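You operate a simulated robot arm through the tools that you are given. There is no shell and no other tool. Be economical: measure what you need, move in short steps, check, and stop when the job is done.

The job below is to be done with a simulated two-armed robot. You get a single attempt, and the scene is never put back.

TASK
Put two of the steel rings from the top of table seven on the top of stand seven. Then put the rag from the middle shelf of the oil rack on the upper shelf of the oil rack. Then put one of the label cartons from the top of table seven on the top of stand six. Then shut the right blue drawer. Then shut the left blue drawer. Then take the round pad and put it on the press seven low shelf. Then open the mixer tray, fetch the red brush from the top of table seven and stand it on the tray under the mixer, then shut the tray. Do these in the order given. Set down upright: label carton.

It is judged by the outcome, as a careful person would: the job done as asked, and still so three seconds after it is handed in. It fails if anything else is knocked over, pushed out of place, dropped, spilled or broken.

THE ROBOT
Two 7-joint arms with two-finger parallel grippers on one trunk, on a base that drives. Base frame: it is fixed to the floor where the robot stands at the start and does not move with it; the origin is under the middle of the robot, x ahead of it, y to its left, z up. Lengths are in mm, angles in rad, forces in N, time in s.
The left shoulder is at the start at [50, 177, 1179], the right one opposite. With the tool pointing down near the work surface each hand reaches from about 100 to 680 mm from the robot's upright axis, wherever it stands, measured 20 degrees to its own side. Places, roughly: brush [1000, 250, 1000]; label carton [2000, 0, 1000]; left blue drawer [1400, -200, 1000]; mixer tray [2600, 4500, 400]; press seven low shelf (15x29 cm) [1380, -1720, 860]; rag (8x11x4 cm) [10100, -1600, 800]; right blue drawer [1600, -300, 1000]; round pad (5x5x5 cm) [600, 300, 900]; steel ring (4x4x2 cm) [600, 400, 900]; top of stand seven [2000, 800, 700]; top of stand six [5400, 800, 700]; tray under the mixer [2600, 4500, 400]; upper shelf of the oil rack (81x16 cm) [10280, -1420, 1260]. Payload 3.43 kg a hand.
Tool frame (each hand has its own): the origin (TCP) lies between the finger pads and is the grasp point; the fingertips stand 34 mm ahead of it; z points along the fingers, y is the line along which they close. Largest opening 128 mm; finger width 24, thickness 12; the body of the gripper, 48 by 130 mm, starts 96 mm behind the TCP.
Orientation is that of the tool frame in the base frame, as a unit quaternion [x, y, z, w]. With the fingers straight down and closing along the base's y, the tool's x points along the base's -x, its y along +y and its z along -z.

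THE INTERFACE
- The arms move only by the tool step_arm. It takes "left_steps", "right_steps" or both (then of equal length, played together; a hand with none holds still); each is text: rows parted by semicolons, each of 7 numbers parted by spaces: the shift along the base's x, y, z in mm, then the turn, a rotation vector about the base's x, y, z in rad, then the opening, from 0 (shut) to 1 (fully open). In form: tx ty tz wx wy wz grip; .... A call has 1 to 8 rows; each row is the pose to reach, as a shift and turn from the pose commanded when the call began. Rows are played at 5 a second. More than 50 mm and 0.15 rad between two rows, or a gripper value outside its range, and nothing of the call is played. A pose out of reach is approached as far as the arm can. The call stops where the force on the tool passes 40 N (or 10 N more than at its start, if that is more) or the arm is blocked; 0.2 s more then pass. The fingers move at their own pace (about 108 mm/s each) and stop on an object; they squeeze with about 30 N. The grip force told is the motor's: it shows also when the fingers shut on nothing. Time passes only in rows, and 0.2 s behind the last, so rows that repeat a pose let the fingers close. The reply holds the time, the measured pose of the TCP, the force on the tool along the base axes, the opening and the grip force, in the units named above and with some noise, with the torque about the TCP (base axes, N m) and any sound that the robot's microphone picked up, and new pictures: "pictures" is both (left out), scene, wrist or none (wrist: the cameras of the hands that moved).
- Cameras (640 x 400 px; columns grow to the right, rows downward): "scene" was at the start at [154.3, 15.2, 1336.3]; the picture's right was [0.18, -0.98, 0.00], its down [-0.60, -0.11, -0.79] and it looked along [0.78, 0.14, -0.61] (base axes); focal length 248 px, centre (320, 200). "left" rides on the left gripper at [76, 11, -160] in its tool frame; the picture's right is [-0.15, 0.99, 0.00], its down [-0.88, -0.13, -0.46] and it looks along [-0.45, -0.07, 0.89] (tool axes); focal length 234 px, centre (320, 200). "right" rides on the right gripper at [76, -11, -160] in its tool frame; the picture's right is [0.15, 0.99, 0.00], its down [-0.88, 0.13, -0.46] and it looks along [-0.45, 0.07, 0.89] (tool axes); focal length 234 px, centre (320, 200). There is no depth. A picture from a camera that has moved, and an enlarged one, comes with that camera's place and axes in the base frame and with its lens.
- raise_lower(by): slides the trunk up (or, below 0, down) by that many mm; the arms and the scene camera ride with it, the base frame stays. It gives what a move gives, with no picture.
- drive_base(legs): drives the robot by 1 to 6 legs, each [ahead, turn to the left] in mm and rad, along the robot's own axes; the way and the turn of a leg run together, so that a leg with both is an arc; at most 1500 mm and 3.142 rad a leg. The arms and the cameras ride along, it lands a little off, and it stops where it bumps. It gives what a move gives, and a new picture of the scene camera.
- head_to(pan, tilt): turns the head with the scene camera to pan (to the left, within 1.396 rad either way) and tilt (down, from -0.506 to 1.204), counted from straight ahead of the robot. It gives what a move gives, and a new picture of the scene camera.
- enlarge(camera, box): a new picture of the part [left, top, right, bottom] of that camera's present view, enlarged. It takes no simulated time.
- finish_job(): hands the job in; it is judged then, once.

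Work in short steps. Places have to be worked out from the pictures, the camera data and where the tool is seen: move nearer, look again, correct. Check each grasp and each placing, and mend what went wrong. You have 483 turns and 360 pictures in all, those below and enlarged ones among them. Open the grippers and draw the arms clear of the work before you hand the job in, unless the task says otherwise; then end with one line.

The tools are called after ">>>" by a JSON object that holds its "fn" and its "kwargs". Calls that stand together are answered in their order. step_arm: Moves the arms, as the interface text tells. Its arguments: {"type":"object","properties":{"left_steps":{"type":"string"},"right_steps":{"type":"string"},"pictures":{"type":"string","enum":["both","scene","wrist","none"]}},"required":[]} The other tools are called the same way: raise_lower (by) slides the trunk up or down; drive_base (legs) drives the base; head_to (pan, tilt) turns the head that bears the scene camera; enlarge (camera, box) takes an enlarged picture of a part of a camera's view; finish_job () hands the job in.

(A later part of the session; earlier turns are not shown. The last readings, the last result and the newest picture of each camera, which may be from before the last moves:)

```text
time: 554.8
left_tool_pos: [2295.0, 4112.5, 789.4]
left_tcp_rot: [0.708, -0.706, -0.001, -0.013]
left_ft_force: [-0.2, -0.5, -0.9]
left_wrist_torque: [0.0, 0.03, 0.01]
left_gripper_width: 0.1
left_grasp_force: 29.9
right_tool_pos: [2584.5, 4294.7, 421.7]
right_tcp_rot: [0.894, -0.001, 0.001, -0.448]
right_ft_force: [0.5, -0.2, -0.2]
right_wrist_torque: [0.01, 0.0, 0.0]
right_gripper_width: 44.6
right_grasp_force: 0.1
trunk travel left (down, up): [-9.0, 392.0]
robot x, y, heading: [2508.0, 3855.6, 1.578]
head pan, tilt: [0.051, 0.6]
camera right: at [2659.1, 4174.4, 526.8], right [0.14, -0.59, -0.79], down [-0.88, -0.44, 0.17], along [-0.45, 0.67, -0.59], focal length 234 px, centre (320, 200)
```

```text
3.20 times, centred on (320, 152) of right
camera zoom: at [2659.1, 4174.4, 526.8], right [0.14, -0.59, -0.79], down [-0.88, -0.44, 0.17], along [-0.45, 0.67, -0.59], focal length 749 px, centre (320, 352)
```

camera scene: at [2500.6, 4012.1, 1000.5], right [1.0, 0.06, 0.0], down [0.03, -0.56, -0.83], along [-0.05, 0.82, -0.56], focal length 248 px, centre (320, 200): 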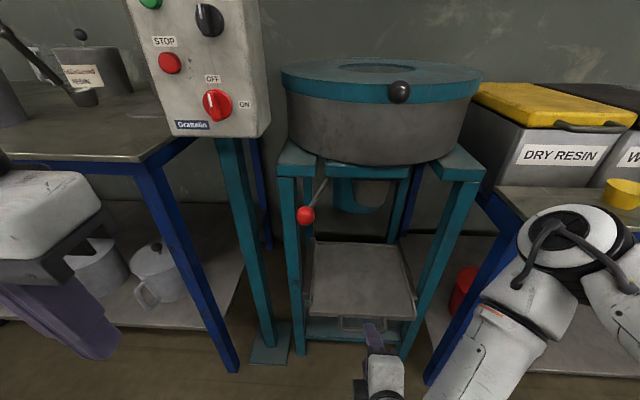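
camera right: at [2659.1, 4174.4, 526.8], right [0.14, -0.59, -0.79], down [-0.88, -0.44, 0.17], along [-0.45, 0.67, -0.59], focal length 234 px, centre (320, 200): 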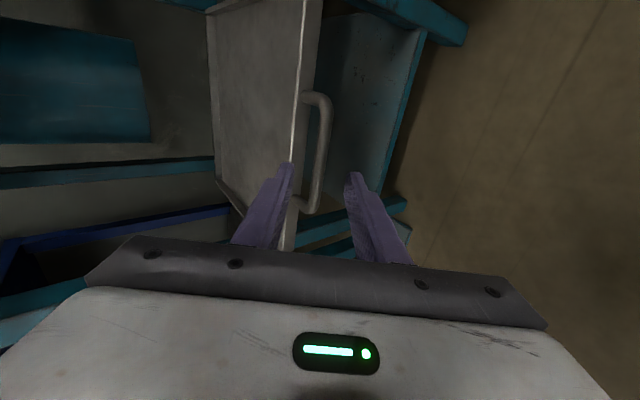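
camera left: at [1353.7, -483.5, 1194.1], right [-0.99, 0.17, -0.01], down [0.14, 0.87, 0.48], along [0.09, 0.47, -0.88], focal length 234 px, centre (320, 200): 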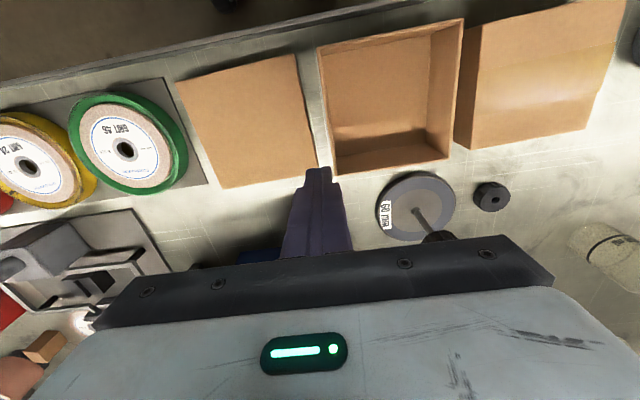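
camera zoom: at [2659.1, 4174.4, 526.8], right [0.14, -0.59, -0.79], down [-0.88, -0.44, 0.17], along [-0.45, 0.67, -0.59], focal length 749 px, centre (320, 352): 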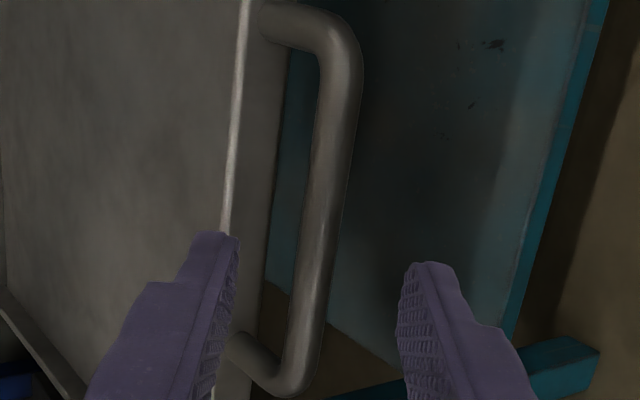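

The bar is exactly on the gripper axis. I narrow the opening, advance ~52 mm, and close on it.

>>> {"fn": "step_arm", "kwargs": {"right_steps": "0 14 -10 0 0 0 0.27; 0 28 -21 0 0 0 0.27; 0 42 -31 0 0 0 0.27; 0 42 -31 0 0 0 0.27; 0 42 -31 0 0 0 0; 0 42 -31 0 0 0 0; 0 42 -31 0 0 0 0", "pictures": "wrist"}}

```text
time: 555.6
left_tool_pos: [2296.3, 4112.2, 790.5]
left_tcp_rot: [0.708, -0.706, -0.001, -0.013]
left_ft_force: [0.3, -0.8, 1.1]
left_wrist_torque: [0.0, 0.0, -0.01]
left_gripper_width: 0.1
left_grasp_force: 30.1
right_tool_pos: [2578.5, 4333.6, 397.0]
right_tcp_rot: [0.895, -0.003, 0.003, -0.447]
right_ft_force: [3.0, -11.4, 11.8]
right_wrist_torque: [0.59, 0.12, -0.02]
right_gripper_width: 36.5
right_grasp_force: 1.8
right hand out of reach, approached as far as the arm can: row 2, 3, 4
trunk travel left (down, up): [-9.0, 392.0]
robot x, y, heading: [2507.3, 3852.3, 1.579]
head pan, tilt: [0.051, 0.6]
stopped in row 4 (right hand): the force on the tool passed its limit at 44 N (the readings are from after the stop); the commanded pose is now the measured one
camera right: at [2652.0, 4212.1, 504.2], right [0.14, -0.6, -0.79], down [-0.88, -0.44, 0.17], along [-0.44, 0.67, -0.59], focal length 234 px, centre (320, 200)
```

right: 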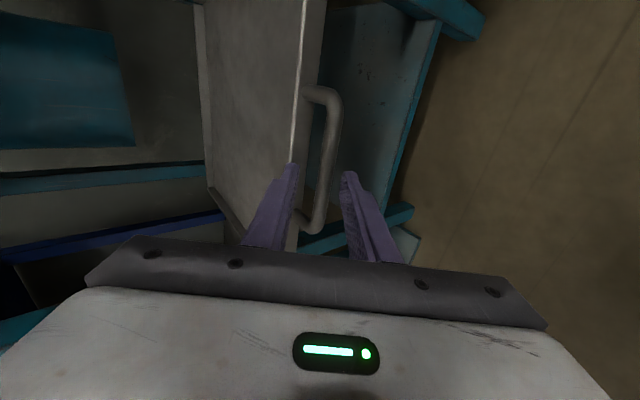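

The upper fingertip touched the tray rim. I back off slightly, narrow the opening to 0.2, shift down a few mm and try again.

>>> {"fn": "step_arm", "kwargs": {"right_steps": "2 -20 12 0 0 0 0.2; 4 -24 10 0 0 0 0.2; 4 -14 1 0 0 0 0.2; 4 -4 -7 0 0 0 0.2; 4 2 -12 0 0 0 0.2", "pictures": "wrist"}}

```text
time: 556.9
left_tool_pos: [2295.2, 4110.9, 790.3]
left_tcp_rot: [0.708, -0.706, -0.001, -0.013]
left_ft_force: [0.1, -0.4, 0.2]
left_wrist_torque: [0.0, 0.04, 0.02]
left_gripper_width: 0.0
left_grasp_force: 30.0
right_tool_pos: [2578.7, 4334.2, 387.4]
right_tcp_rot: [0.897, -0.004, 0.005, -0.443]
right_ft_force: [4.5, -14.4, 12.4]
right_wrist_torque: [0.51, 0.12, -0.02]
right_gripper_width: 26.1
right_grasp_force: 0.5
right hand out of reach, approached as far as the arm can: row 5
trunk travel left (down, up): [-9.0, 392.0]
robot x, y, heading: [2506.8, 3853.2, 1.575]
head pan, tilt: [0.051, 0.6]
camera right: at [2651.2, 4214.3, 495.0], right [0.14, -0.6, -0.79], down [-0.89, -0.43, 0.17], along [-0.44, 0.67, -0.6], focal length 234 px, centre (320, 200)
```

right: 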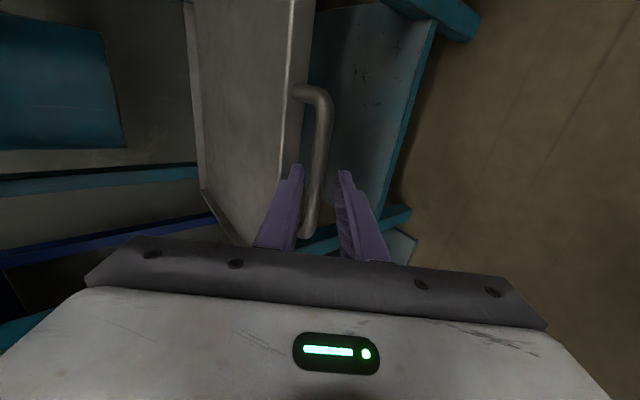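

The bar now lies between the fingertips. I close on it.

>>> {"fn": "step_arm", "kwargs": {"right_steps": "0 -2 1 0 0 0 0; 0 -2 1 0 0 0 0; 0 -2 1 0 0 0 0; 0 -2 1 0 0 0 0", "pictures": "wrist"}}

```text
time: 557.9
left_tool_pos: [2296.3, 4112.8, 790.6]
left_tcp_rot: [0.708, -0.706, -0.002, -0.012]
left_ft_force: [-0.9, -0.5, 0.1]
left_wrist_torque: [-0.01, 0.0, 0.01]
left_gripper_width: 0.1
left_grasp_force: 30.6
right_tool_pos: [2577.5, 4334.9, 391.1]
right_tcp_rot: [0.895, -0.004, 0.005, -0.445]
right_ft_force: [4.8, 2.5, 17.3]
right_wrist_torque: [0.04, -0.37, 0.01]
right_gripper_width: 11.3
right_grasp_force: 44.4
trunk travel left (down, up): [-9.0, 392.0]
robot x, y, heading: [2507.4, 3853.1, 1.576]
head pan, tilt: [0.051, 0.6]
camera right: at [2650.8, 4214.3, 496.5], right [0.14, -0.6, -0.79], down [-0.89, -0.43, 0.17], along [-0.44, 0.68, -0.59], focal length 234 px, centre (320, 200)
```

right: 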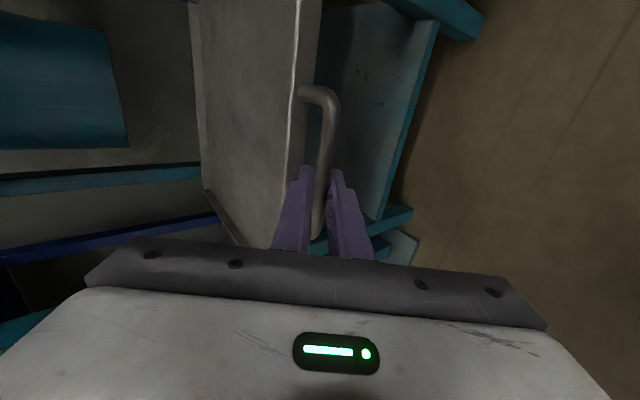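

The bar is gripped (11 mm). I pull the tray by driving back 120 mm.

>>> {"fn": "drive_base", "kwargs": {"legs": [[-120, 0]]}}

```text
time: 559.1
left_tool_pos: [2295.6, 3992.1, 789.6]
left_tcp_rot: [0.709, -0.705, -0.002, -0.013]
left_ft_force: [-0.8, 1.1, -0.6]
left_wrist_torque: [-0.01, -0.02, -0.01]
left_gripper_width: 0.2
left_grasp_force: 30.4
right_tool_pos: [2577.2, 4214.4, 390.9]
right_tcp_rot: [0.895, -0.004, 0.005, -0.446]
right_ft_force: [4.7, -2.2, 24.2]
right_wrist_torque: [0.0, -0.41, -0.21]
right_gripper_width: 11.7
right_grasp_force: 45.2
trunk travel left (down, up): [-9.0, 392.0]
robot x, y, heading: [2508.5, 3733.1, 1.577]
head pan, tilt: [0.051, 0.6]
camera scene: at [2501.1, 3890.4, 1000.8], right [1.0, 0.06, 0.0], down [0.03, -0.56, -0.83], along [-0.05, 0.82, -0.56], focal length 248 px, centre (320, 200)
```

scene: 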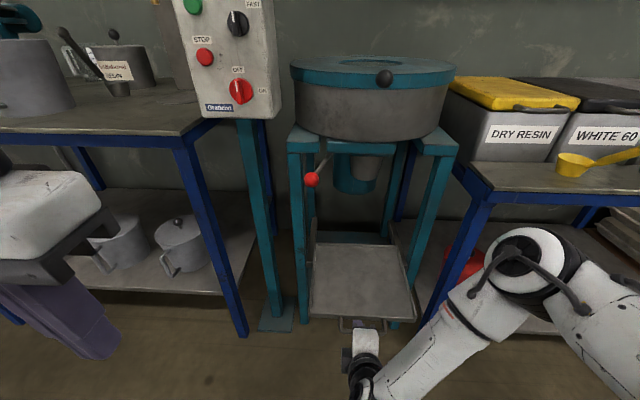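

The tray slides well. I pull 90 mm more.

>>> {"fn": "drive_base", "kwargs": {"legs": [[-90, 0]]}}

```text
time: 560.2
left_tool_pos: [2296.5, 3904.0, 790.9]
left_tcp_rot: [0.708, -0.706, -0.001, -0.012]
left_ft_force: [0.2, -0.2, 0.4]
left_wrist_torque: [0.01, -0.03, 0.01]
left_gripper_width: 0.2
left_grasp_force: 30.0
right_tool_pos: [2578.3, 4126.2, 390.6]
right_tcp_rot: [0.895, -0.004, 0.003, -0.447]
right_ft_force: [-6.4, -2.8, 11.6]
right_wrist_torque: [-0.07, -0.48, -0.15]
right_gripper_width: 11.5
right_grasp_force: 45.1
trunk travel left (down, up): [-9.0, 392.0]
robot x, y, heading: [2508.0, 3646.5, 1.573]
head pan, tilt: [0.051, 0.6]
camera scene: at [2501.8, 3803.4, 1000.7], right [1.0, 0.05, 0.0], down [0.03, -0.56, -0.83], along [-0.04, 0.82, -0.56], focal length 248 px, centre (320, 200)
```

scene: 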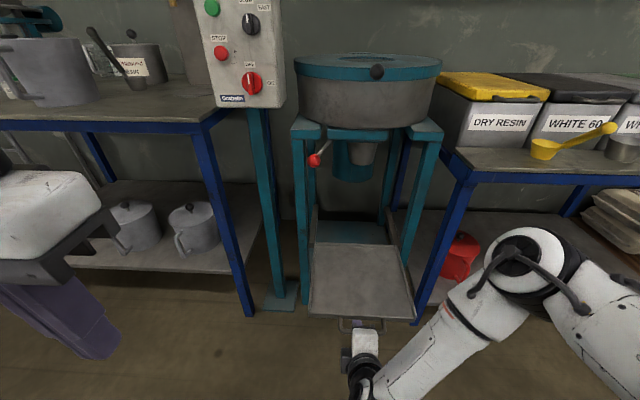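

The tray is nearly fully out; to be safe I push it back about 70 mm, then look closer.

>>> {"fn": "drive_base", "kwargs": {"legs": [[70, 0]]}}

>>> {"fn": "enlarge", "kwargs": {"camera": "scene", "box": [260, 180, 460, 340]}}

```text
time: 561.2
left_tool_pos: [2296.2, 3974.8, 790.5]
left_tcp_rot: [0.708, -0.706, -0.001, -0.012]
left_ft_force: [0.0, 0.0, 0.6]
left_wrist_torque: [-0.01, 0.0, 0.02]
left_gripper_width: 0.0
left_grasp_force: 29.9
right_tool_pos: [2577.8, 4196.2, 390.0]
right_tcp_rot: [0.895, -0.005, 0.004, -0.446]
right_ft_force: [2.4, 2.1, 3.5]
right_wrist_torque: [0.08, -0.03, 0.6]
right_gripper_width: 11.8
right_grasp_force: 44.5
trunk travel left (down, up): [-9.0, 392.0]
robot x, y, heading: [2506.9, 3714.8, 1.577]
head pan, tilt: [0.051, 0.6]
camera scene: at [2501.8, 3872.7, 1000.5], right [1.0, 0.05, 0.0], down [0.03, -0.56, -0.83], along [-0.04, 0.82, -0.56], focal length 248 px, centre (320, 200)
```

scene: 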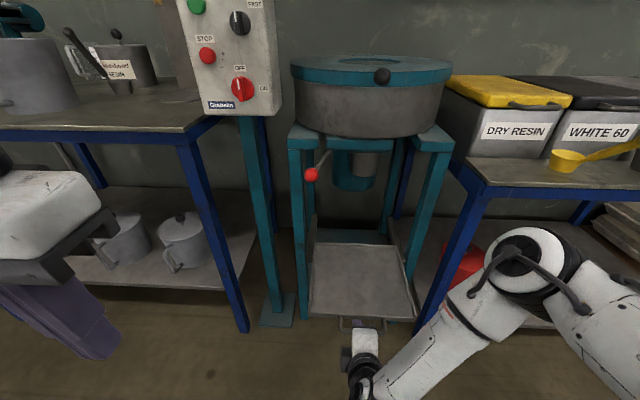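

```text
2.50 times, centred on (360, 260) of scene
camera zoom: at [2501.8, 3872.7, 1000.5], right [1.0, 0.05, 0.0], down [0.03, -0.56, -0.83], along [-0.04, 0.82, -0.56], focal length 619 px, centre (220, 50)
```

zoom: 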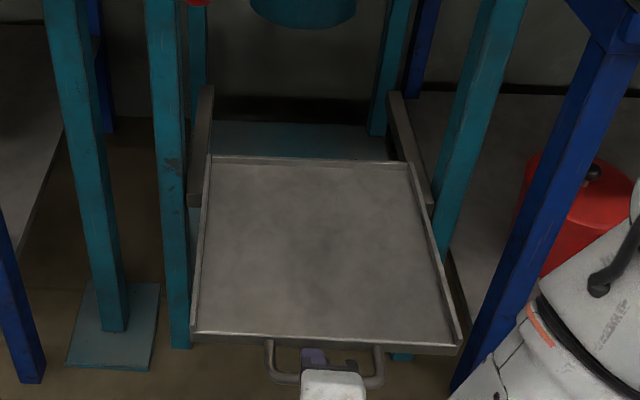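

The tray rests on its rails, well opened. I release the handle and back away along the approach.

>>> {"fn": "step_arm", "kwargs": {"right_steps": "0 0 0 0 0 0 0.22; 0 0 0 0 0 0 0.25; 0 -20 14 0 0 0 0.27; 0 -45 35 0 0 0 0.3; 0 -60 60 -0.15 0 0 0.3; 0 -70 90 -0.3 0 0 0.3; 0 -75 125 -0.45 0 0 0.3; 0 -75 160 -0.6 0 0 0.3", "pictures": "none"}}

>>> {"fn": "step_arm", "kwargs": {"right_steps": "15 0 40 -0.15 0 0 0.4; 30 0 80 -0.3 0 0 0.4; 45 0 120 -0.32 0 0 0.4; 60 0 160 -0.32 0 0 0.4; 75 -10 195 -0.32 0 0 0.4", "pictures": "scene"}}

```text
time: 563.0
left_tool_pos: [2297.4, 3973.1, 790.4]
left_tcp_rot: [0.708, -0.706, 0.0, -0.012]
left_ft_force: [0.4, 0.5, 0.2]
left_wrist_torque: [-0.02, 0.03, 0.01]
left_gripper_width: 0.0
left_grasp_force: 30.1
right_tool_pos: [2577.8, 4120.0, 549.0]
right_tcp_rot: [0.987, -0.003, 0.004, -0.161]
right_ft_force: [-0.6, -0.1, 0.9]
right_wrist_torque: [-0.01, -0.05, -0.01]
right_gripper_width: 38.3
right_grasp_force: 0.1
trunk travel left (down, up): [-9.0, 392.0]
robot x, y, heading: [2506.2, 3718.6, 1.572]
head pan, tilt: [0.051, 0.6]
```

```text
time: 564.4
left_tool_pos: [2297.8, 3974.1, 790.6]
left_tcp_rot: [0.708, -0.706, -0.001, -0.013]
left_ft_force: [-0.9, 0.5, -0.8]
left_wrist_torque: [0.03, 0.01, -0.01]
left_gripper_width: 0.1
left_grasp_force: 30.5
right_tool_pos: [2630.2, 4009.6, 650.2]
right_tcp_rot: [0.989, -0.009, 0.123, 0.085]
right_ft_force: [0.5, -0.1, 0.1]
right_wrist_torque: [-0.03, -0.04, 0.02]
right_gripper_width: 51.1
right_grasp_force: 0.0
right hand out of reach, approached as far as the arm can: row 1, 2, 3, 4, 5
trunk travel left (down, up): [-9.0, 392.0]
robot x, y, heading: [2507.9, 3714.3, 1.577]
head pan, tilt: [0.051, 0.6]
stopped in row 5 (right hand): the arm was blocked; the commanded pose is now the measured one
camera scene: at [2501.4, 3873.3, 1000.4], right [1.0, 0.05, 0.0], down [0.03, -0.56, -0.82], along [-0.04, 0.82, -0.57], focal length 248 px, centre (320, 200)
```

scene: 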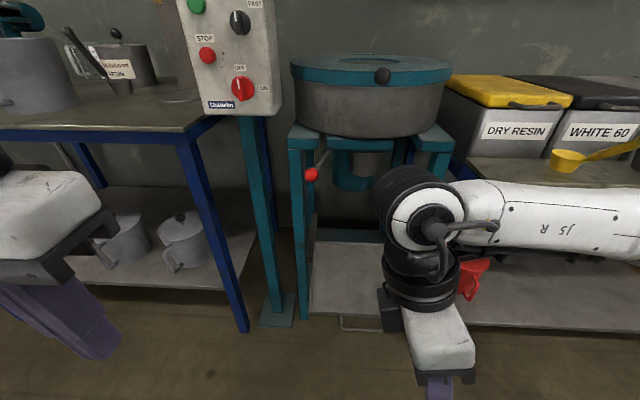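

The arm got blocked, perhaps near the right table. I back the base away first.

>>> {"fn": "drive_base", "kwargs": {"legs": [[-300, 0]]}}

>>> {"fn": "head_to", "kwargs": {"pan": -0.5, "tilt": 0.6}}

```text
time: 566.4
left_tool_pos: [2296.1, 3678.7, 790.6]
left_tcp_rot: [0.709, -0.705, -0.001, -0.011]
left_ft_force: [-0.7, -0.4, 0.7]
left_wrist_torque: [-0.03, 0.01, 0.0]
left_gripper_width: 0.0
left_grasp_force: 30.5
right_tool_pos: [2630.9, 3714.2, 650.5]
right_tcp_rot: [0.989, -0.008, 0.122, 0.085]
right_ft_force: [0.3, 0.2, -0.2]
right_wrist_torque: [0.02, -0.01, 0.02]
right_gripper_width: 51.3
right_grasp_force: 0.1
trunk travel left (down, up): [-9.0, 392.0]
robot x, y, heading: [2508.8, 3421.9, 1.575]
head pan, tilt: [0.051, 0.6]
camera scene: at [2502.7, 3578.0, 1000.4], right [1.0, 0.06, 0.0], down [0.03, -0.56, -0.83], along [-0.05, 0.82, -0.56], focal length 248 px, centre (320, 200)
```

scene: 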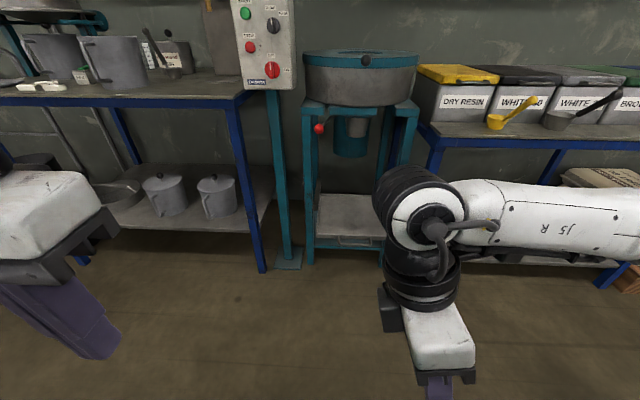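

```text
time: 567.4
left_tool_pos: [2297.8, 3679.2, 789.2]
left_tcp_rot: [0.708, -0.706, -0.002, -0.012]
left_ft_force: [-1.2, 0.3, -1.1]
left_wrist_torque: [0.01, -0.01, 0.03]
left_gripper_width: 0.0
left_grasp_force: 30.5
right_tool_pos: [2630.4, 3713.8, 650.7]
right_tcp_rot: [0.989, -0.008, 0.122, 0.085]
right_ft_force: [0.2, 0.0, -0.6]
right_wrist_torque: [0.0, 0.0, 0.0]
right_gripper_width: 51.2
right_grasp_force: 0.1
trunk travel left (down, up): [-9.0, 392.0]
robot x, y, heading: [2506.7, 3417.8, 1.581]
head pan, tilt: [-0.499, 0.6]
camera scene: at [2549.5, 3567.5, 1000.4], right [0.88, -0.47, 0.0], down [-0.27, -0.5, -0.83], along [0.39, 0.73, -0.56], focal length 248 px, centre (320, 200)
```

scene: 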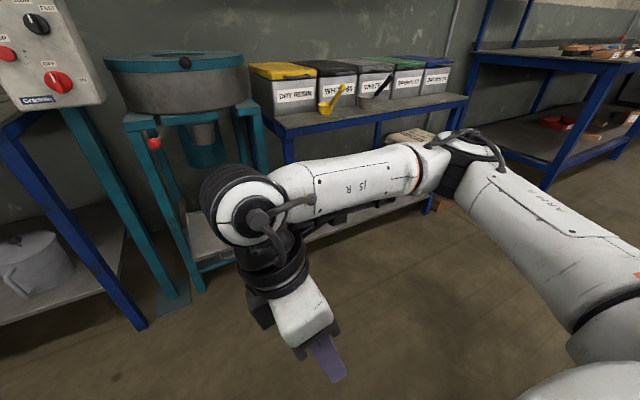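

Now clear of everything. I undo the odd tilt and bring the hand to the safe folding spot, then turn the yaw back.

>>> {"fn": "step_arm", "kwargs": {"right_steps": "10 0 25 0.05 0.07 0 0.4; 20 0 55 0.11 0.15 0 0.4; 30 0 85 0.17 0.22 0 0.4; 40 0 107 0.17 0.24 0 0.4", "pictures": "none"}}

>>> {"fn": "step_arm", "kwargs": {"right_steps": "0 0 0 0 0 -0.14 0.4; 0 0 0 0 0 -0.28 0.4; 0 0 0 0 0 -0.42 0.4; 0 0 0 0 0 -0.56 0.4; 0 0 0 0 0 -0.7 0.4; 0 0 0 0 0 -0.84 0.4; 0 0 0 0 0 -0.98 0.4; 0 0 0 0 0 -1.12 0.4", "pictures": "none"}}

>>> {"fn": "step_arm", "kwargs": {"right_steps": "0 0 0 0 0 -0.14 0.4; 0 0 0 0 0 -0.28 0.4; 0 0 0 0 0 -0.42 0.4", "pictures": "none"}}

```text
time: 568.4
left_tool_pos: [2298.1, 3678.2, 790.0]
left_tcp_rot: [0.709, -0.705, -0.001, -0.011]
left_ft_force: [-0.2, -0.1, 0.4]
left_wrist_torque: [0.0, 0.03, 0.01]
left_gripper_width: 0.0
left_grasp_force: 30.4
right_tool_pos: [2665.9, 3708.0, 757.4]
right_tcp_rot: [1.0, -0.009, 0.002, 0.0]
right_ft_force: [0.0, -0.3, 0.1]
right_wrist_torque: [0.0, -0.03, -0.02]
right_gripper_width: 51.3
right_grasp_force: 0.0
right hand out of reach, approached as far as the arm can: row 4
trunk travel left (down, up): [-9.0, 392.0]
robot x, y, heading: [2511.4, 3419.8, 1.575]
head pan, tilt: [-0.499, 0.6]
```

```text
time: 570.2
left_tool_pos: [2297.0, 3678.5, 789.2]
left_tcp_rot: [0.708, -0.706, -0.001, -0.012]
left_ft_force: [0.2, -0.2, -0.1]
left_wrist_torque: [0.0, 0.04, 0.05]
left_gripper_width: 0.0
left_grasp_force: 30.0
right_tool_pos: [2665.6, 3709.6, 756.7]
right_tcp_rot: [0.842, -0.539, 0.001, 0.002]
right_ft_force: [0.1, -0.4, -0.2]
right_wrist_torque: [-0.03, 0.03, -0.01]
right_gripper_width: 51.3
right_grasp_force: 0.2
trunk travel left (down, up): [-9.0, 392.0]
robot x, y, heading: [2504.5, 3420.7, 1.577]
head pan, tilt: [-0.499, 0.6]
```

```text
time: 571.0
left_tool_pos: [2297.3, 3678.9, 790.2]
left_tcp_rot: [0.708, -0.706, -0.001, -0.013]
left_ft_force: [0.0, -0.3, 0.1]
left_wrist_torque: [-0.03, -0.03, 0.03]
left_gripper_width: 0.0
left_grasp_force: 29.3
right_tool_pos: [2666.0, 3708.2, 756.0]
right_tcp_rot: [0.711, -0.703, 0.002, 0.003]
right_ft_force: [0.1, -0.2, 0.5]
right_wrist_torque: [-0.02, 0.0, -0.01]
right_gripper_width: 51.3
right_grasp_force: 0.2
trunk travel left (down, up): [-9.0, 392.0]
robot x, y, heading: [2507.8, 3415.4, 1.58]
head pan, tilt: [-0.499, 0.6]
```

The right hand is back to neutral. Now for the brush: raise the trunk and drive to the table's left side near (820,1400).

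>>> {"fn": "raise_lower", "kwargs": {"by": 390}}

>>> {"fn": "drive_base", "kwargs": {"legs": [[0, 2.41], [1300, 0], [1255, 0], [0, 0.72]]}}

>>> {"fn": "head_to", "kwargs": {"pan": 0.0, "tilt": 0.5}}

```text
time: 574.8
left_tool_pos: [2298.6, 3679.8, 1180.9]
left_tcp_rot: [0.708, -0.706, -0.002, -0.012]
left_ft_force: [0.4, 0.2, -0.3]
left_wrist_torque: [0.01, -0.01, 0.02]
left_gripper_width: 0.1
left_grasp_force: 30.3
right_tool_pos: [2666.9, 3708.6, 1146.1]
right_tcp_rot: [0.712, -0.702, 0.002, 0.003]
right_ft_force: [0.2, 1.0, 0.1]
right_wrist_torque: [0.01, -0.07, -0.01]
right_gripper_width: 51.2
right_grasp_force: 0.0
trunk travel left (down, up): [-399.0, 2.0]
robot x, y, heading: [2508.8, 3420.4, 1.578]
head pan, tilt: [-0.499, 0.6]
```

```text
time: 594.8
left_tool_pos: [1004.2, 1268.2, 1179.7]
left_tcp_rot: [0.715, 0.699, -0.011, 0.001]
left_ft_force: [-0.1, 0.3, 0.5]
left_wrist_torque: [-0.01, 0.01, -0.01]
left_gripper_width: 0.0
left_grasp_force: 30.1
right_tool_pos: [633.7, 1248.2, 1147.1]
right_tcp_rot: [0.711, 0.703, 0.002, 0.0]
right_ft_force: [-0.7, -0.2, -0.6]
right_wrist_torque: [-0.03, 0.01, 0.0]
right_gripper_width: 51.3
right_grasp_force: 0.1
trunk travel left (down, up): [-399.0, 2.0]
robot x, y, heading: [800.2, 1537.1, -1.589]
head pan, tilt: [-0.499, 0.6]
camera scene: at [752.6, 1385.9, 1390.4], right [-0.87, 0.5, 0.0], down [0.28, 0.49, -0.83], along [-0.41, -0.72, -0.56], focal length 248 px, centre (320, 200)
```

scene: 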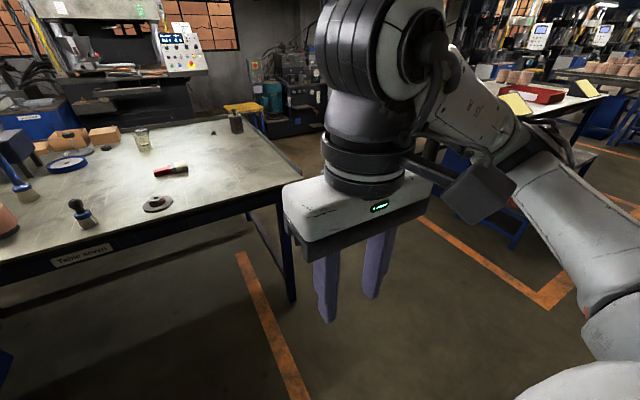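

```text
time: 595.7
left_tool_pos: [1003.4, 1269.1, 1180.6]
left_tcp_rot: [0.715, 0.699, -0.011, 0.001]
left_ft_force: [0.3, 0.1, -0.4]
left_wrist_torque: [0.02, 0.02, -0.02]
left_gripper_width: 0.1
left_grasp_force: 29.6
right_tool_pos: [633.4, 1249.2, 1146.0]
right_tcp_rot: [0.711, 0.703, 0.003, -0.001]
right_ft_force: [0.5, -0.6, -0.3]
right_wrist_torque: [-0.02, -0.01, 0.04]
right_gripper_width: 51.5
right_grasp_force: 0.1
trunk travel left (down, up): [-399.0, 2.0]
robot x, y, heading: [798.0, 1536.4, -1.588]
head pan, tilt: [0.0, 0.499]
camera scene: at [794.3, 1371.5, 1399.5], right [-1.0, 0.02, 0.0], down [0.01, 0.48, -0.88], along [-0.02, -0.88, -0.48], focal length 248 px, centre (320, 200)
```

scene: 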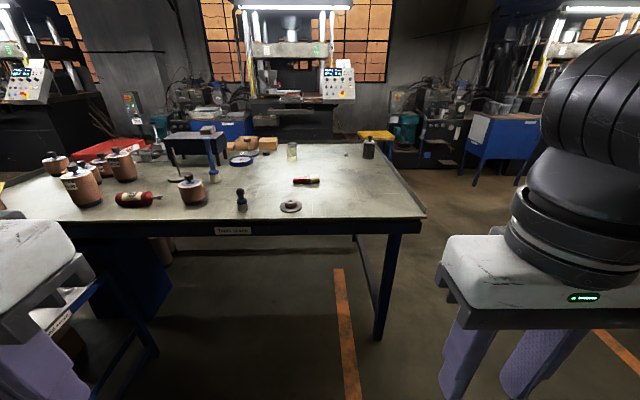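

The red brush is at ≈(833,185), lying along x. I drive up to the table's left edge at x≈905.

>>> {"fn": "drive_base", "kwargs": {"legs": [[0, 0.16], [748, 0], [0, -0.143]]}}

>>> {"fn": "head_to", "kwargs": {"pan": 0.0, "tilt": 0.75}}

>>> {"fn": "enlarge", "kwargs": {"camera": "scene", "box": [260, 90, 460, 215]}}

```text
time: 601.0
left_tool_pos: [1112.4, 537.0, 1181.3]
left_tcp_rot: [0.708, 0.706, -0.012, 0.0]
left_ft_force: [-0.1, -0.2, 0.1]
left_wrist_torque: [0.0, -0.01, 0.01]
left_gripper_width: 0.0
left_grasp_force: 29.6
right_tool_pos: [743.1, 510.3, 1147.2]
right_tcp_rot: [0.704, 0.71, 0.002, -0.001]
right_ft_force: [0.0, -0.3, -0.4]
right_wrist_torque: [0.01, -0.02, 0.03]
right_gripper_width: 51.4
right_grasp_force: 0.1
trunk travel left (down, up): [-399.0, 2.0]
robot x, y, heading: [905.2, 798.0, -1.574]
head pan, tilt: [0.0, 0.499]
camera scene: at [901.9, 635.5, 1399.5], right [-1.0, 0.0, 0.0], down [0.0, 0.48, -0.88], along [0.0, -0.88, -0.48], focal length 248 px, centre (320, 200)
```

scene: 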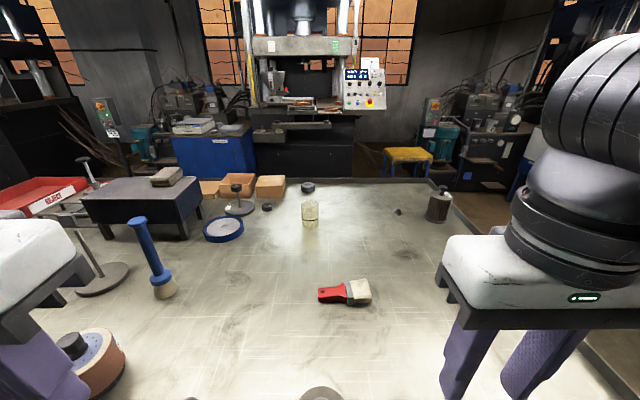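

```text
time: 601.8
left_tool_pos: [1113.0, 537.0, 1179.8]
left_tcp_rot: [0.707, 0.707, -0.012, 0.001]
left_ft_force: [-0.2, 0.4, 0.2]
left_wrist_torque: [0.0, 0.01, 0.01]
left_gripper_width: 0.0
left_grasp_force: 29.9
right_tool_pos: [743.0, 509.2, 1146.4]
right_tcp_rot: [0.704, 0.71, 0.002, -0.001]
right_ft_force: [0.2, 0.5, -0.2]
right_wrist_torque: [0.03, -0.02, -0.03]
right_gripper_width: 51.5
right_grasp_force: 0.0
trunk travel left (down, up): [-399.0, 2.0]
robot x, y, heading: [903.9, 799.0, -1.572]
head pan, tilt: [0.0, 0.75]
camera scene: at [902.4, 643.7, 1377.6], right [-1.0, 0.0, 0.0], down [0.0, 0.68, -0.73], along [0.0, -0.73, -0.68], focal length 248 px, centre (320, 200)
```

scene: 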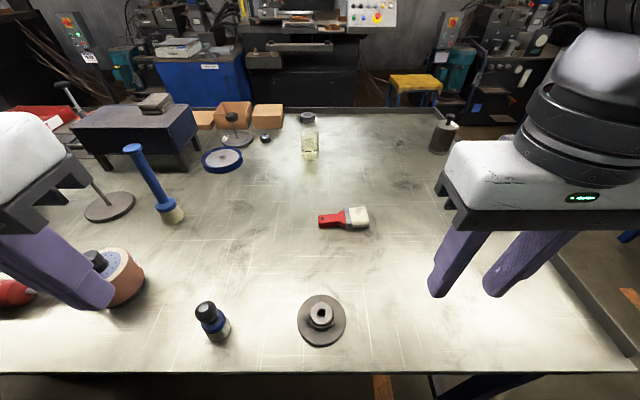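

```text
3.20 times, centred on (360, 152) of scene
camera zoom: at [902.4, 643.7, 1377.6], right [-1.0, 0.0, 0.0], down [0.0, 0.68, -0.73], along [0.0, -0.73, -0.68], focal length 793 px, centre (192, 352)
```

zoom: 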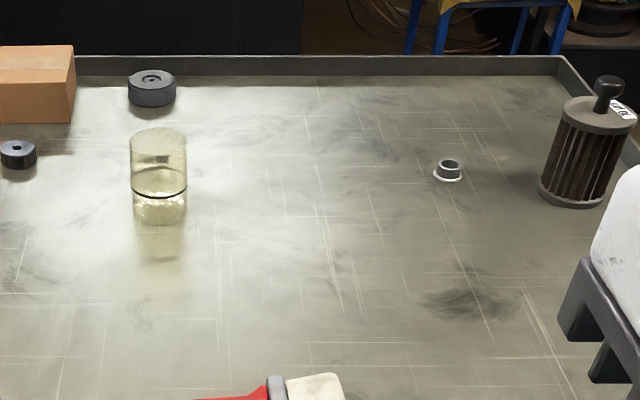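

The brush centre is ≈(834,177). I move 50 mm closer and turn the hand's yaw 90° so the fingers close across the brush.

>>> {"fn": "drive_base", "kwargs": {"legs": [[50, 0]]}}

>>> {"fn": "step_arm", "kwargs": {"right_steps": "0 0 0 0 0 0.14 0.8; 0 0 0 0 0 0.28 0.8; 0 0 0 0 0 0.42 0.8; 0 0 0 0 0 0.56 0.8; 0 0 0 0 0 0.7 0.8; 0 0 0 0 0 0.84 0.8; 0 0 0 0 0 0.98 0.8; 0 0 0 0 0 1.12 0.8", "pictures": "none"}}

>>> {"fn": "step_arm", "kwargs": {"right_steps": "5 -20 0 0 0 0.14 0.8; 15 -50 0 0 0 0.28 0.8; 25 -85 0 0 0 0.42 0.8; 35 -130 0 0 0 0.44 0.8; 45 -170 0 0 0 0.44 0.8; 55 -210 -10 0 0 0.44 0.8; 65 -245 -25 0 0 0.44 0.8; 72 -275 -45 0 0 0.44 0.8"}}

```text
time: 602.7
left_tool_pos: [1112.7, 487.1, 1178.9]
left_tcp_rot: [0.708, 0.706, -0.011, 0.0]
left_ft_force: [-0.1, 0.2, 0.6]
left_wrist_torque: [0.0, -0.01, 0.0]
left_gripper_width: 0.2
left_grasp_force: 30.2
right_tool_pos: [744.4, 459.0, 1146.6]
right_tcp_rot: [0.704, 0.71, 0.003, -0.001]
right_ft_force: [0.1, -0.2, -0.8]
right_wrist_torque: [0.05, -0.01, 0.01]
right_gripper_width: 51.2
right_grasp_force: 0.1
trunk travel left (down, up): [-399.0, 2.0]
robot x, y, heading: [902.9, 747.9, -1.576]
head pan, tilt: [0.0, 0.75]
camera scene: at [902.1, 592.8, 1377.3], right [-1.0, 0.0, 0.0], down [0.0, 0.68, -0.73], along [0.0, -0.73, -0.68], focal length 248 px, centre (320, 200)
```

scene: 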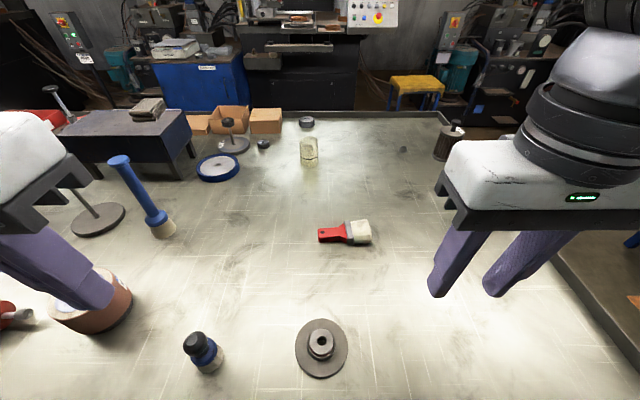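

```text
time: 604.5
left_tool_pos: [1112.9, 486.4, 1179.8]
left_tcp_rot: [0.708, 0.706, -0.012, 0.001]
left_ft_force: [-0.1, -0.7, 0.0]
left_wrist_torque: [-0.02, 0.02, 0.0]
left_gripper_width: 0.0
left_grasp_force: 30.1
right_tool_pos: [744.5, 460.3, 1147.2]
right_tcp_rot: [0.219, 0.976, 0.002, -0.002]
right_ft_force: [-0.3, -0.5, 1.2]
right_wrist_torque: [0.0, -0.03, -0.03]
right_gripper_width: 102.4
right_grasp_force: 0.0
trunk travel left (down, up): [-399.0, 2.0]
robot x, y, heading: [903.1, 746.3, -1.577]
head pan, tilt: [0.0, 0.75]
```

```text
time: 606.3
left_tool_pos: [1112.8, 486.2, 1180.4]
left_tcp_rot: [0.708, 0.706, -0.013, 0.001]
left_ft_force: [0.0, 0.1, 0.3]
left_wrist_torque: [-0.02, -0.01, 0.01]
left_gripper_width: 0.0
left_grasp_force: 30.1
right_tool_pos: [841.2, 415.0, 1124.1]
right_tcp_rot: [0.004, 1.0, 0.001, -0.003]
right_ft_force: [0.0, -0.7, -0.6]
right_wrist_torque: [-0.02, 0.02, -0.03]
right_gripper_width: 102.3
right_grasp_force: 0.0
right hand out of reach, approached as far as the arm can: row 3, 4, 5, 6, 7, 8
trunk travel left (down, up): [-399.0, 2.0]
robot x, y, heading: [896.2, 745.4, -1.572]
head pan, tilt: [0.0, 0.75]
camera scene: at [902.0, 594.2, 1377.6], right [-1.0, 0.0, 0.0], down [0.0, 0.68, -0.73], along [0.0, -0.73, -0.68], focal length 248 px, centre (320, 200)
camera right: at [765.7, 404.8, 1285.9], right [-0.14, 0.99, 0.0], down [0.88, 0.12, 0.45], along [0.45, 0.07, -0.89], focal length 234 px, centre (320, 200)
```

scene: 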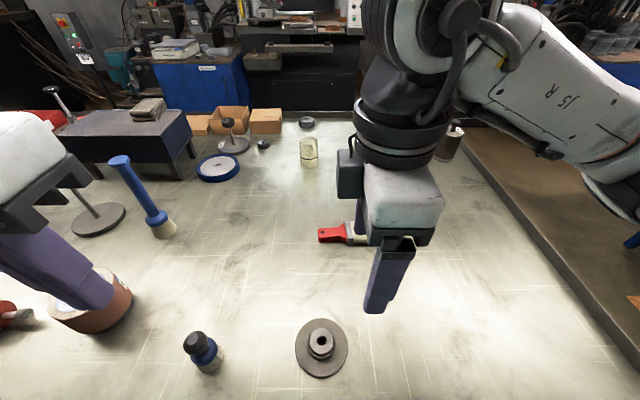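
right: 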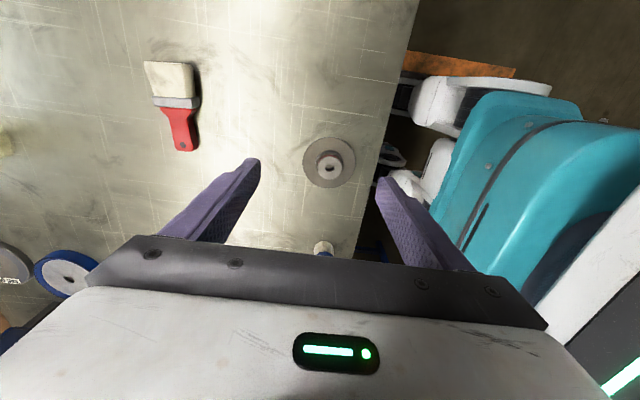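

Yaw is set; the hand is limited at that height. I lower it and try to move forward to the brush.

>>> {"fn": "step_arm", "kwargs": {"right_steps": "0 -10 -40 0 0 0 0.8; -5 -30 -80 0 0 0 0.8; -10 -65 -110 0 0 0 0.8; -12 -105 -125 0 0 0 0.8; -15 -145 -130 0 0 0 0.8; -15 -185 -135 0 0 0 0.8; -15 -225 -140 0 0 0 0.8", "pictures": "wrist"}}

```text
time: 607.9
left_tool_pos: [1112.1, 488.3, 1180.6]
left_tcp_rot: [0.708, 0.706, -0.013, 0.001]
left_ft_force: [0.6, 0.7, 0.5]
left_wrist_torque: [0.0, -0.03, 0.01]
left_gripper_width: 0.0
left_grasp_force: 29.9
right_tool_pos: [847.1, 408.4, 1034.6]
right_tcp_rot: [0.014, 1.0, -0.023, -0.013]
right_ft_force: [0.1, -0.6, -1.0]
right_wrist_torque: [-0.01, -0.01, 0.02]
right_gripper_width: 102.6
right_grasp_force: 0.0
right hand out of reach, approached as far as the arm can: row 1, 2, 3, 4, 5, 6, 7
trunk travel left (down, up): [-399.0, 2.0]
robot x, y, heading: [903.2, 746.2, -1.57]
head pan, tilt: [0.0, 0.75]
camera right: at [774.5, 407.0, 1196.9], right [-0.12, 0.99, -0.04], down [0.9, 0.12, 0.43], along [0.43, 0.01, -0.9], focal length 234 px, centre (320, 200)
```

right: 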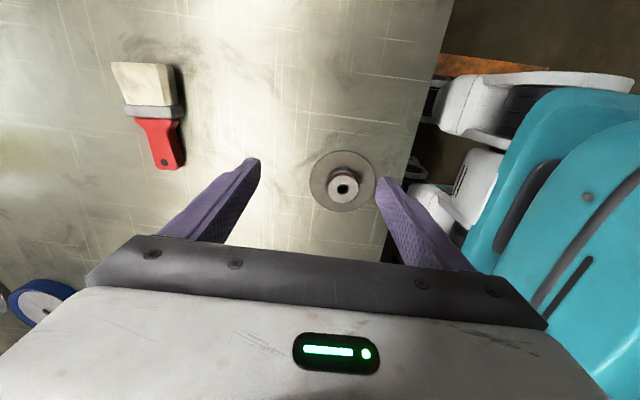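

The 90° yaw restricts reach. Better: take the brush from the table's front with a forward-tilted hand closing across it. I restore the yaw and drive around to the front.

>>> {"fn": "step_arm", "kwargs": {"right_steps": "-20 10 25 0 0 -0.14 0.5; -40 20 50 0 0 -0.28 0.5; -60 30 75 0 0 -0.42 0.5; -80 40 100 0 0 -0.56 0.5; -100 45 112 0 0 -0.7 0.5; -100 50 112 0 0 -0.84 0.5; -100 50 112 0 0 -0.98 0.5; -100 50 112 0 0 -1.12 0.5", "pictures": "none"}}

>>> {"fn": "step_arm", "kwargs": {"right_steps": "0 0 0 0 0 -0.14 0.5; 0 0 0 0 0 -0.28 0.5; 0 0 0 0 0 -0.42 0.5", "pictures": "none"}}

>>> {"fn": "drive_base", "kwargs": {"legs": [[-400, 0], [0, -1.571], [1100, 0], [0, 1.571], [900, 0], [0, 1.571]]}}

```text
time: 609.7
left_tool_pos: [1112.9, 488.1, 1181.7]
left_tcp_rot: [0.708, 0.707, -0.013, 0.001]
left_ft_force: [0.5, -0.7, -0.5]
left_wrist_torque: [0.0, 0.02, -0.01]
left_gripper_width: 0.1
left_grasp_force: 29.9
right_tool_pos: [748.9, 464.4, 1145.7]
right_tcp_rot: [0.545, 0.838, -0.011, -0.022]
right_ft_force: [0.8, 0.1, 0.7]
right_wrist_torque: [0.0, 0.01, 0.0]
right_gripper_width: 64.0
right_grasp_force: 0.1
trunk travel left (down, up): [-399.0, 2.0]
robot x, y, heading: [903.0, 746.9, -1.573]
head pan, tilt: [0.0, 0.75]
```

```text
time: 610.5
left_tool_pos: [1112.5, 486.5, 1181.6]
left_tcp_rot: [0.708, 0.706, -0.012, 0.001]
left_ft_force: [0.3, 0.3, 0.1]
left_wrist_torque: [0.0, -0.02, -0.01]
left_gripper_width: 0.0
left_grasp_force: 30.0
right_tool_pos: [748.1, 462.9, 1146.5]
right_tcp_rot: [0.708, 0.706, -0.006, -0.024]
right_ft_force: [1.3, 0.2, -0.4]
right_wrist_torque: [0.01, -0.03, 0.01]
right_gripper_width: 64.2
right_grasp_force: 0.0
trunk travel left (down, up): [-399.0, 2.0]
robot x, y, heading: [902.9, 750.4, -1.571]
head pan, tilt: [0.0, 0.75]
```

```text
time: 634.0
left_tool_pos: [48.1, 454.4, 1179.4]
left_tcp_rot: [0.013, 1.0, -0.008, 0.009]
left_ft_force: [0.9, 0.1, 0.9]
left_wrist_torque: [0.01, 0.03, 0.0]
left_gripper_width: 0.2
left_grasp_force: 30.0
right_tool_pos: [65.1, 88.9, 1145.3]
right_tcp_rot: [0.011, 1.0, -0.022, -0.012]
right_ft_force: [0.2, 0.6, 0.6]
right_wrist_torque: [-0.02, -0.01, -0.01]
right_gripper_width: 63.8
right_grasp_force: 0.0
trunk travel left (down, up): [-399.0, 2.0]
robot x, y, heading: [-216.9, 253.4, -0.028]
head pan, tilt: [0.0, 0.75]
camera scene: at [-64.0, 247.4, 1377.6], right [-0.03, -1.0, 0.0], down [-0.68, 0.02, -0.73], along [0.73, -0.02, -0.68], focal length 248 px, centre (320, 200)
```

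scene: 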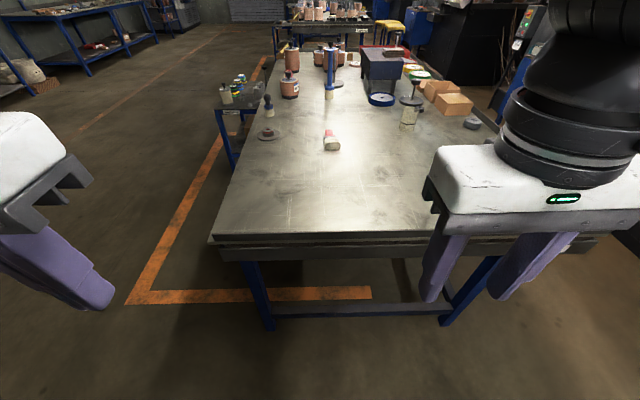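

I drive 335 mm forward and lower the trunk 80 mm, then extend and tilt the right hand.

>>> {"fn": "drive_base", "kwargs": {"legs": [[335, 0.02]]}}

>>> {"fn": "raise_lower", "kwargs": {"by": -80}}

>>> {"fn": "step_arm", "kwargs": {"right_steps": "45 5 0 0 0 0 0.75; 90 10 0 0 0 0 0.75; 130 20 0 0 -0.12 0 0.75; 170 30 0 0 -0.25 0 0.75; 210 40 0 0 -0.38 0 0.75; 250 50 0 0 -0.5 0 0.75; 285 60 -10 0 -0.62 0 0.75; 320 70 -20 0 -0.74 0 0.75"}}

```text
time: 636.3
left_tool_pos: [387.2, 457.1, 1179.7]
left_tcp_rot: [0.002, 1.0, -0.007, 0.009]
left_ft_force: [-0.3, -0.8, 0.7]
left_wrist_torque: [0.0, 0.01, 0.02]
left_gripper_width: 0.2
left_grasp_force: 30.1
right_tool_pos: [410.4, 91.2, 1146.6]
right_tcp_rot: [-0.001, 1.0, -0.022, -0.013]
right_ft_force: [0.5, 0.1, -0.5]
right_wrist_torque: [-0.02, 0.01, -0.02]
right_gripper_width: 64.1
right_grasp_force: 0.1
trunk travel left (down, up): [-399.0, 2.0]
robot x, y, heading: [125.6, 246.3, -0.006]
head pan, tilt: [0.0, 0.75]
camera scene: at [278.2, 245.6, 1377.5], right [0.0, -1.0, 0.0], down [-0.68, 0.0, -0.73], along [0.73, 0.0, -0.68], focal length 248 px, centre (320, 200)
```

scene: 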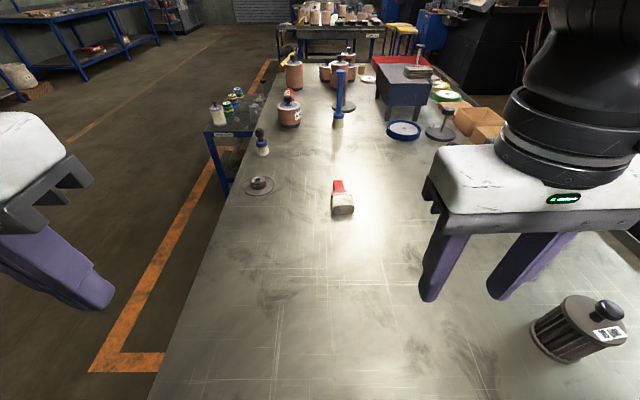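

```text
time: 637.5
left_tool_pos: [386.9, 455.0, 1101.1]
left_tcp_rot: [0.003, 1.0, -0.008, 0.01]
left_ft_force: [0.4, -0.8, 0.8]
left_wrist_torque: [-0.01, 0.05, 0.02]
left_gripper_width: 0.2
left_grasp_force: 29.8
right_tool_pos: [409.9, 91.5, 1065.4]
right_tcp_rot: [-0.001, 1.0, -0.021, -0.012]
right_ft_force: [0.6, 0.5, -0.4]
right_wrist_torque: [0.02, 0.02, -0.03]
right_gripper_width: 63.8
right_grasp_force: 0.1
trunk travel left (down, up): [-319.0, 82.0]
robot x, y, heading: [123.9, 244.9, -0.004]
head pan, tilt: [0.0, 0.75]
```

```text
time: 639.2
left_tool_pos: [386.2, 455.8, 1100.4]
left_tcp_rot: [0.002, 1.0, -0.007, 0.01]
left_ft_force: [0.4, 0.2, -0.4]
left_wrist_torque: [0.02, 0.01, 0.0]
left_gripper_width: 0.1
left_grasp_force: 29.6
right_tool_pos: [731.7, 160.3, 1044.9]
right_tcp_rot: [0.009, 0.936, -0.021, 0.351]
right_ft_force: [0.1, -0.9, 0.9]
right_wrist_torque: [0.0, -0.02, -0.01]
right_gripper_width: 96.1
right_grasp_force: 0.1
trunk travel left (down, up): [-319.0, 82.0]
robot x, y, heading: [125.9, 249.6, -0.001]
head pan, tilt: [0.0, 0.75]
camera scene: at [278.0, 245.8, 1297.5], right [0.0, -1.0, 0.0], down [-0.68, 0.0, -0.73], along [0.73, 0.0, -0.68], focal length 248 px, centre (320, 200)
camera right: at [568.3, 157.1, 1116.3], right [-0.08, 0.99, -0.13], down [0.37, 0.15, 0.92], along [0.93, 0.03, -0.38], focal length 234 px, centre (320, 200)
```

scene: 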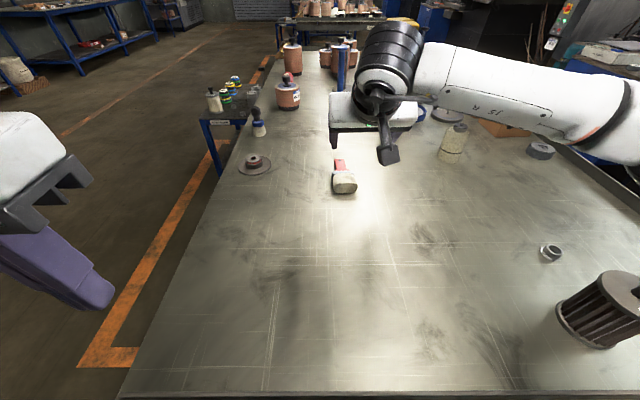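
right: 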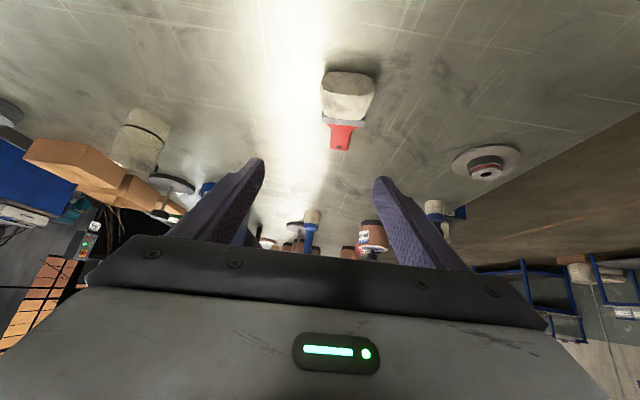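

Good reach with the tilt. Brush ferrule ≈(823,182), bristle end ≈(774,173). I move to above its bristle/ferrule part.

>>> {"fn": "step_arm", "kwargs": {"right_steps": "20 8 -20 0 0 0.05 0.7; 40 15 -45 0 0 0.1 0.7; 58 19 -75 0 0 0.1 0.7; 62 19 -105 0 0 0.1 0.7; 62 19 -105 0 0 0.1 0.7", "pictures": "wrist"}}

```text
time: 640.5
left_tool_pos: [386.1, 455.9, 1101.1]
left_tcp_rot: [0.003, 1.0, -0.008, 0.01]
left_ft_force: [0.5, 0.6, -0.6]
left_wrist_torque: [0.01, -0.04, 0.01]
left_gripper_width: 0.1
left_grasp_force: 29.9
right_tool_pos: [792.4, 181.9, 940.4]
right_tcp_rot: [-0.038, 0.936, -0.004, 0.351]
right_ft_force: [0.4, -0.1, 0.1]
right_wrist_torque: [0.04, 0.05, 0.04]
right_gripper_width: 89.6
right_grasp_force: 0.1
trunk travel left (down, up): [-319.0, 82.0]
robot x, y, heading: [122.5, 246.2, -0.001]
head pan, tilt: [0.0, 0.75]
camera right: at [630.6, 161.8, 1012.3], right [-0.18, 0.98, -0.13], down [0.35, 0.19, 0.92], along [0.92, 0.12, -0.38], focal length 234 px, centre (320, 200)
```

right: 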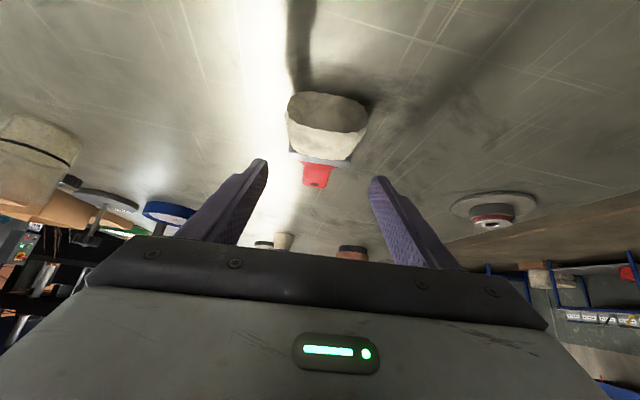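

Aligned. I lower to z≈894 and close on the brush.

>>> {"fn": "step_arm", "kwargs": {"right_steps": "4 -1 -20 0 0 0 0.7; 8 -2 -38 0 0 0 0.7; 8 -2 -46 0 0 0 0.7; 8 -2 -46 0 0 0 0.7; 8 -2 -46 0 0 0 0.3; 8 -2 -46 0 0 0 0.2; 8 -2 -46 0 0 0 0.2; 8 -2 -46 0 0 0 0.2", "pictures": "wrist"}}

```text
time: 642.2
left_tool_pos: [384.9, 457.0, 1099.7]
left_tcp_rot: [0.001, 1.0, -0.008, 0.009]
left_ft_force: [0.3, 0.0, -0.5]
left_wrist_torque: [-0.02, 0.03, -0.01]
left_gripper_width: 0.2
left_grasp_force: 30.6
right_tool_pos: [801.9, 177.9, 894.7]
right_tcp_rot: [-0.039, 0.935, -0.003, 0.351]
right_ft_force: [-0.8, 0.4, 2.4]
right_wrist_torque: [0.18, -0.05, -0.01]
right_gripper_width: 61.8
right_grasp_force: 30.3
trunk travel left (down, up): [-319.0, 82.0]
robot x, y, heading: [121.5, 248.1, -0.001]
head pan, tilt: [0.0, 0.75]
camera right: at [638.7, 158.5, 966.4], right [-0.18, 0.98, -0.13], down [0.35, 0.19, 0.92], along [0.92, 0.12, -0.38], focal length 234 px, centre (320, 200)
```

right: 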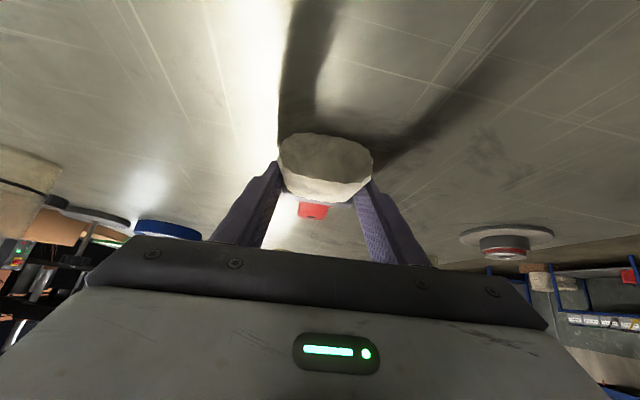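

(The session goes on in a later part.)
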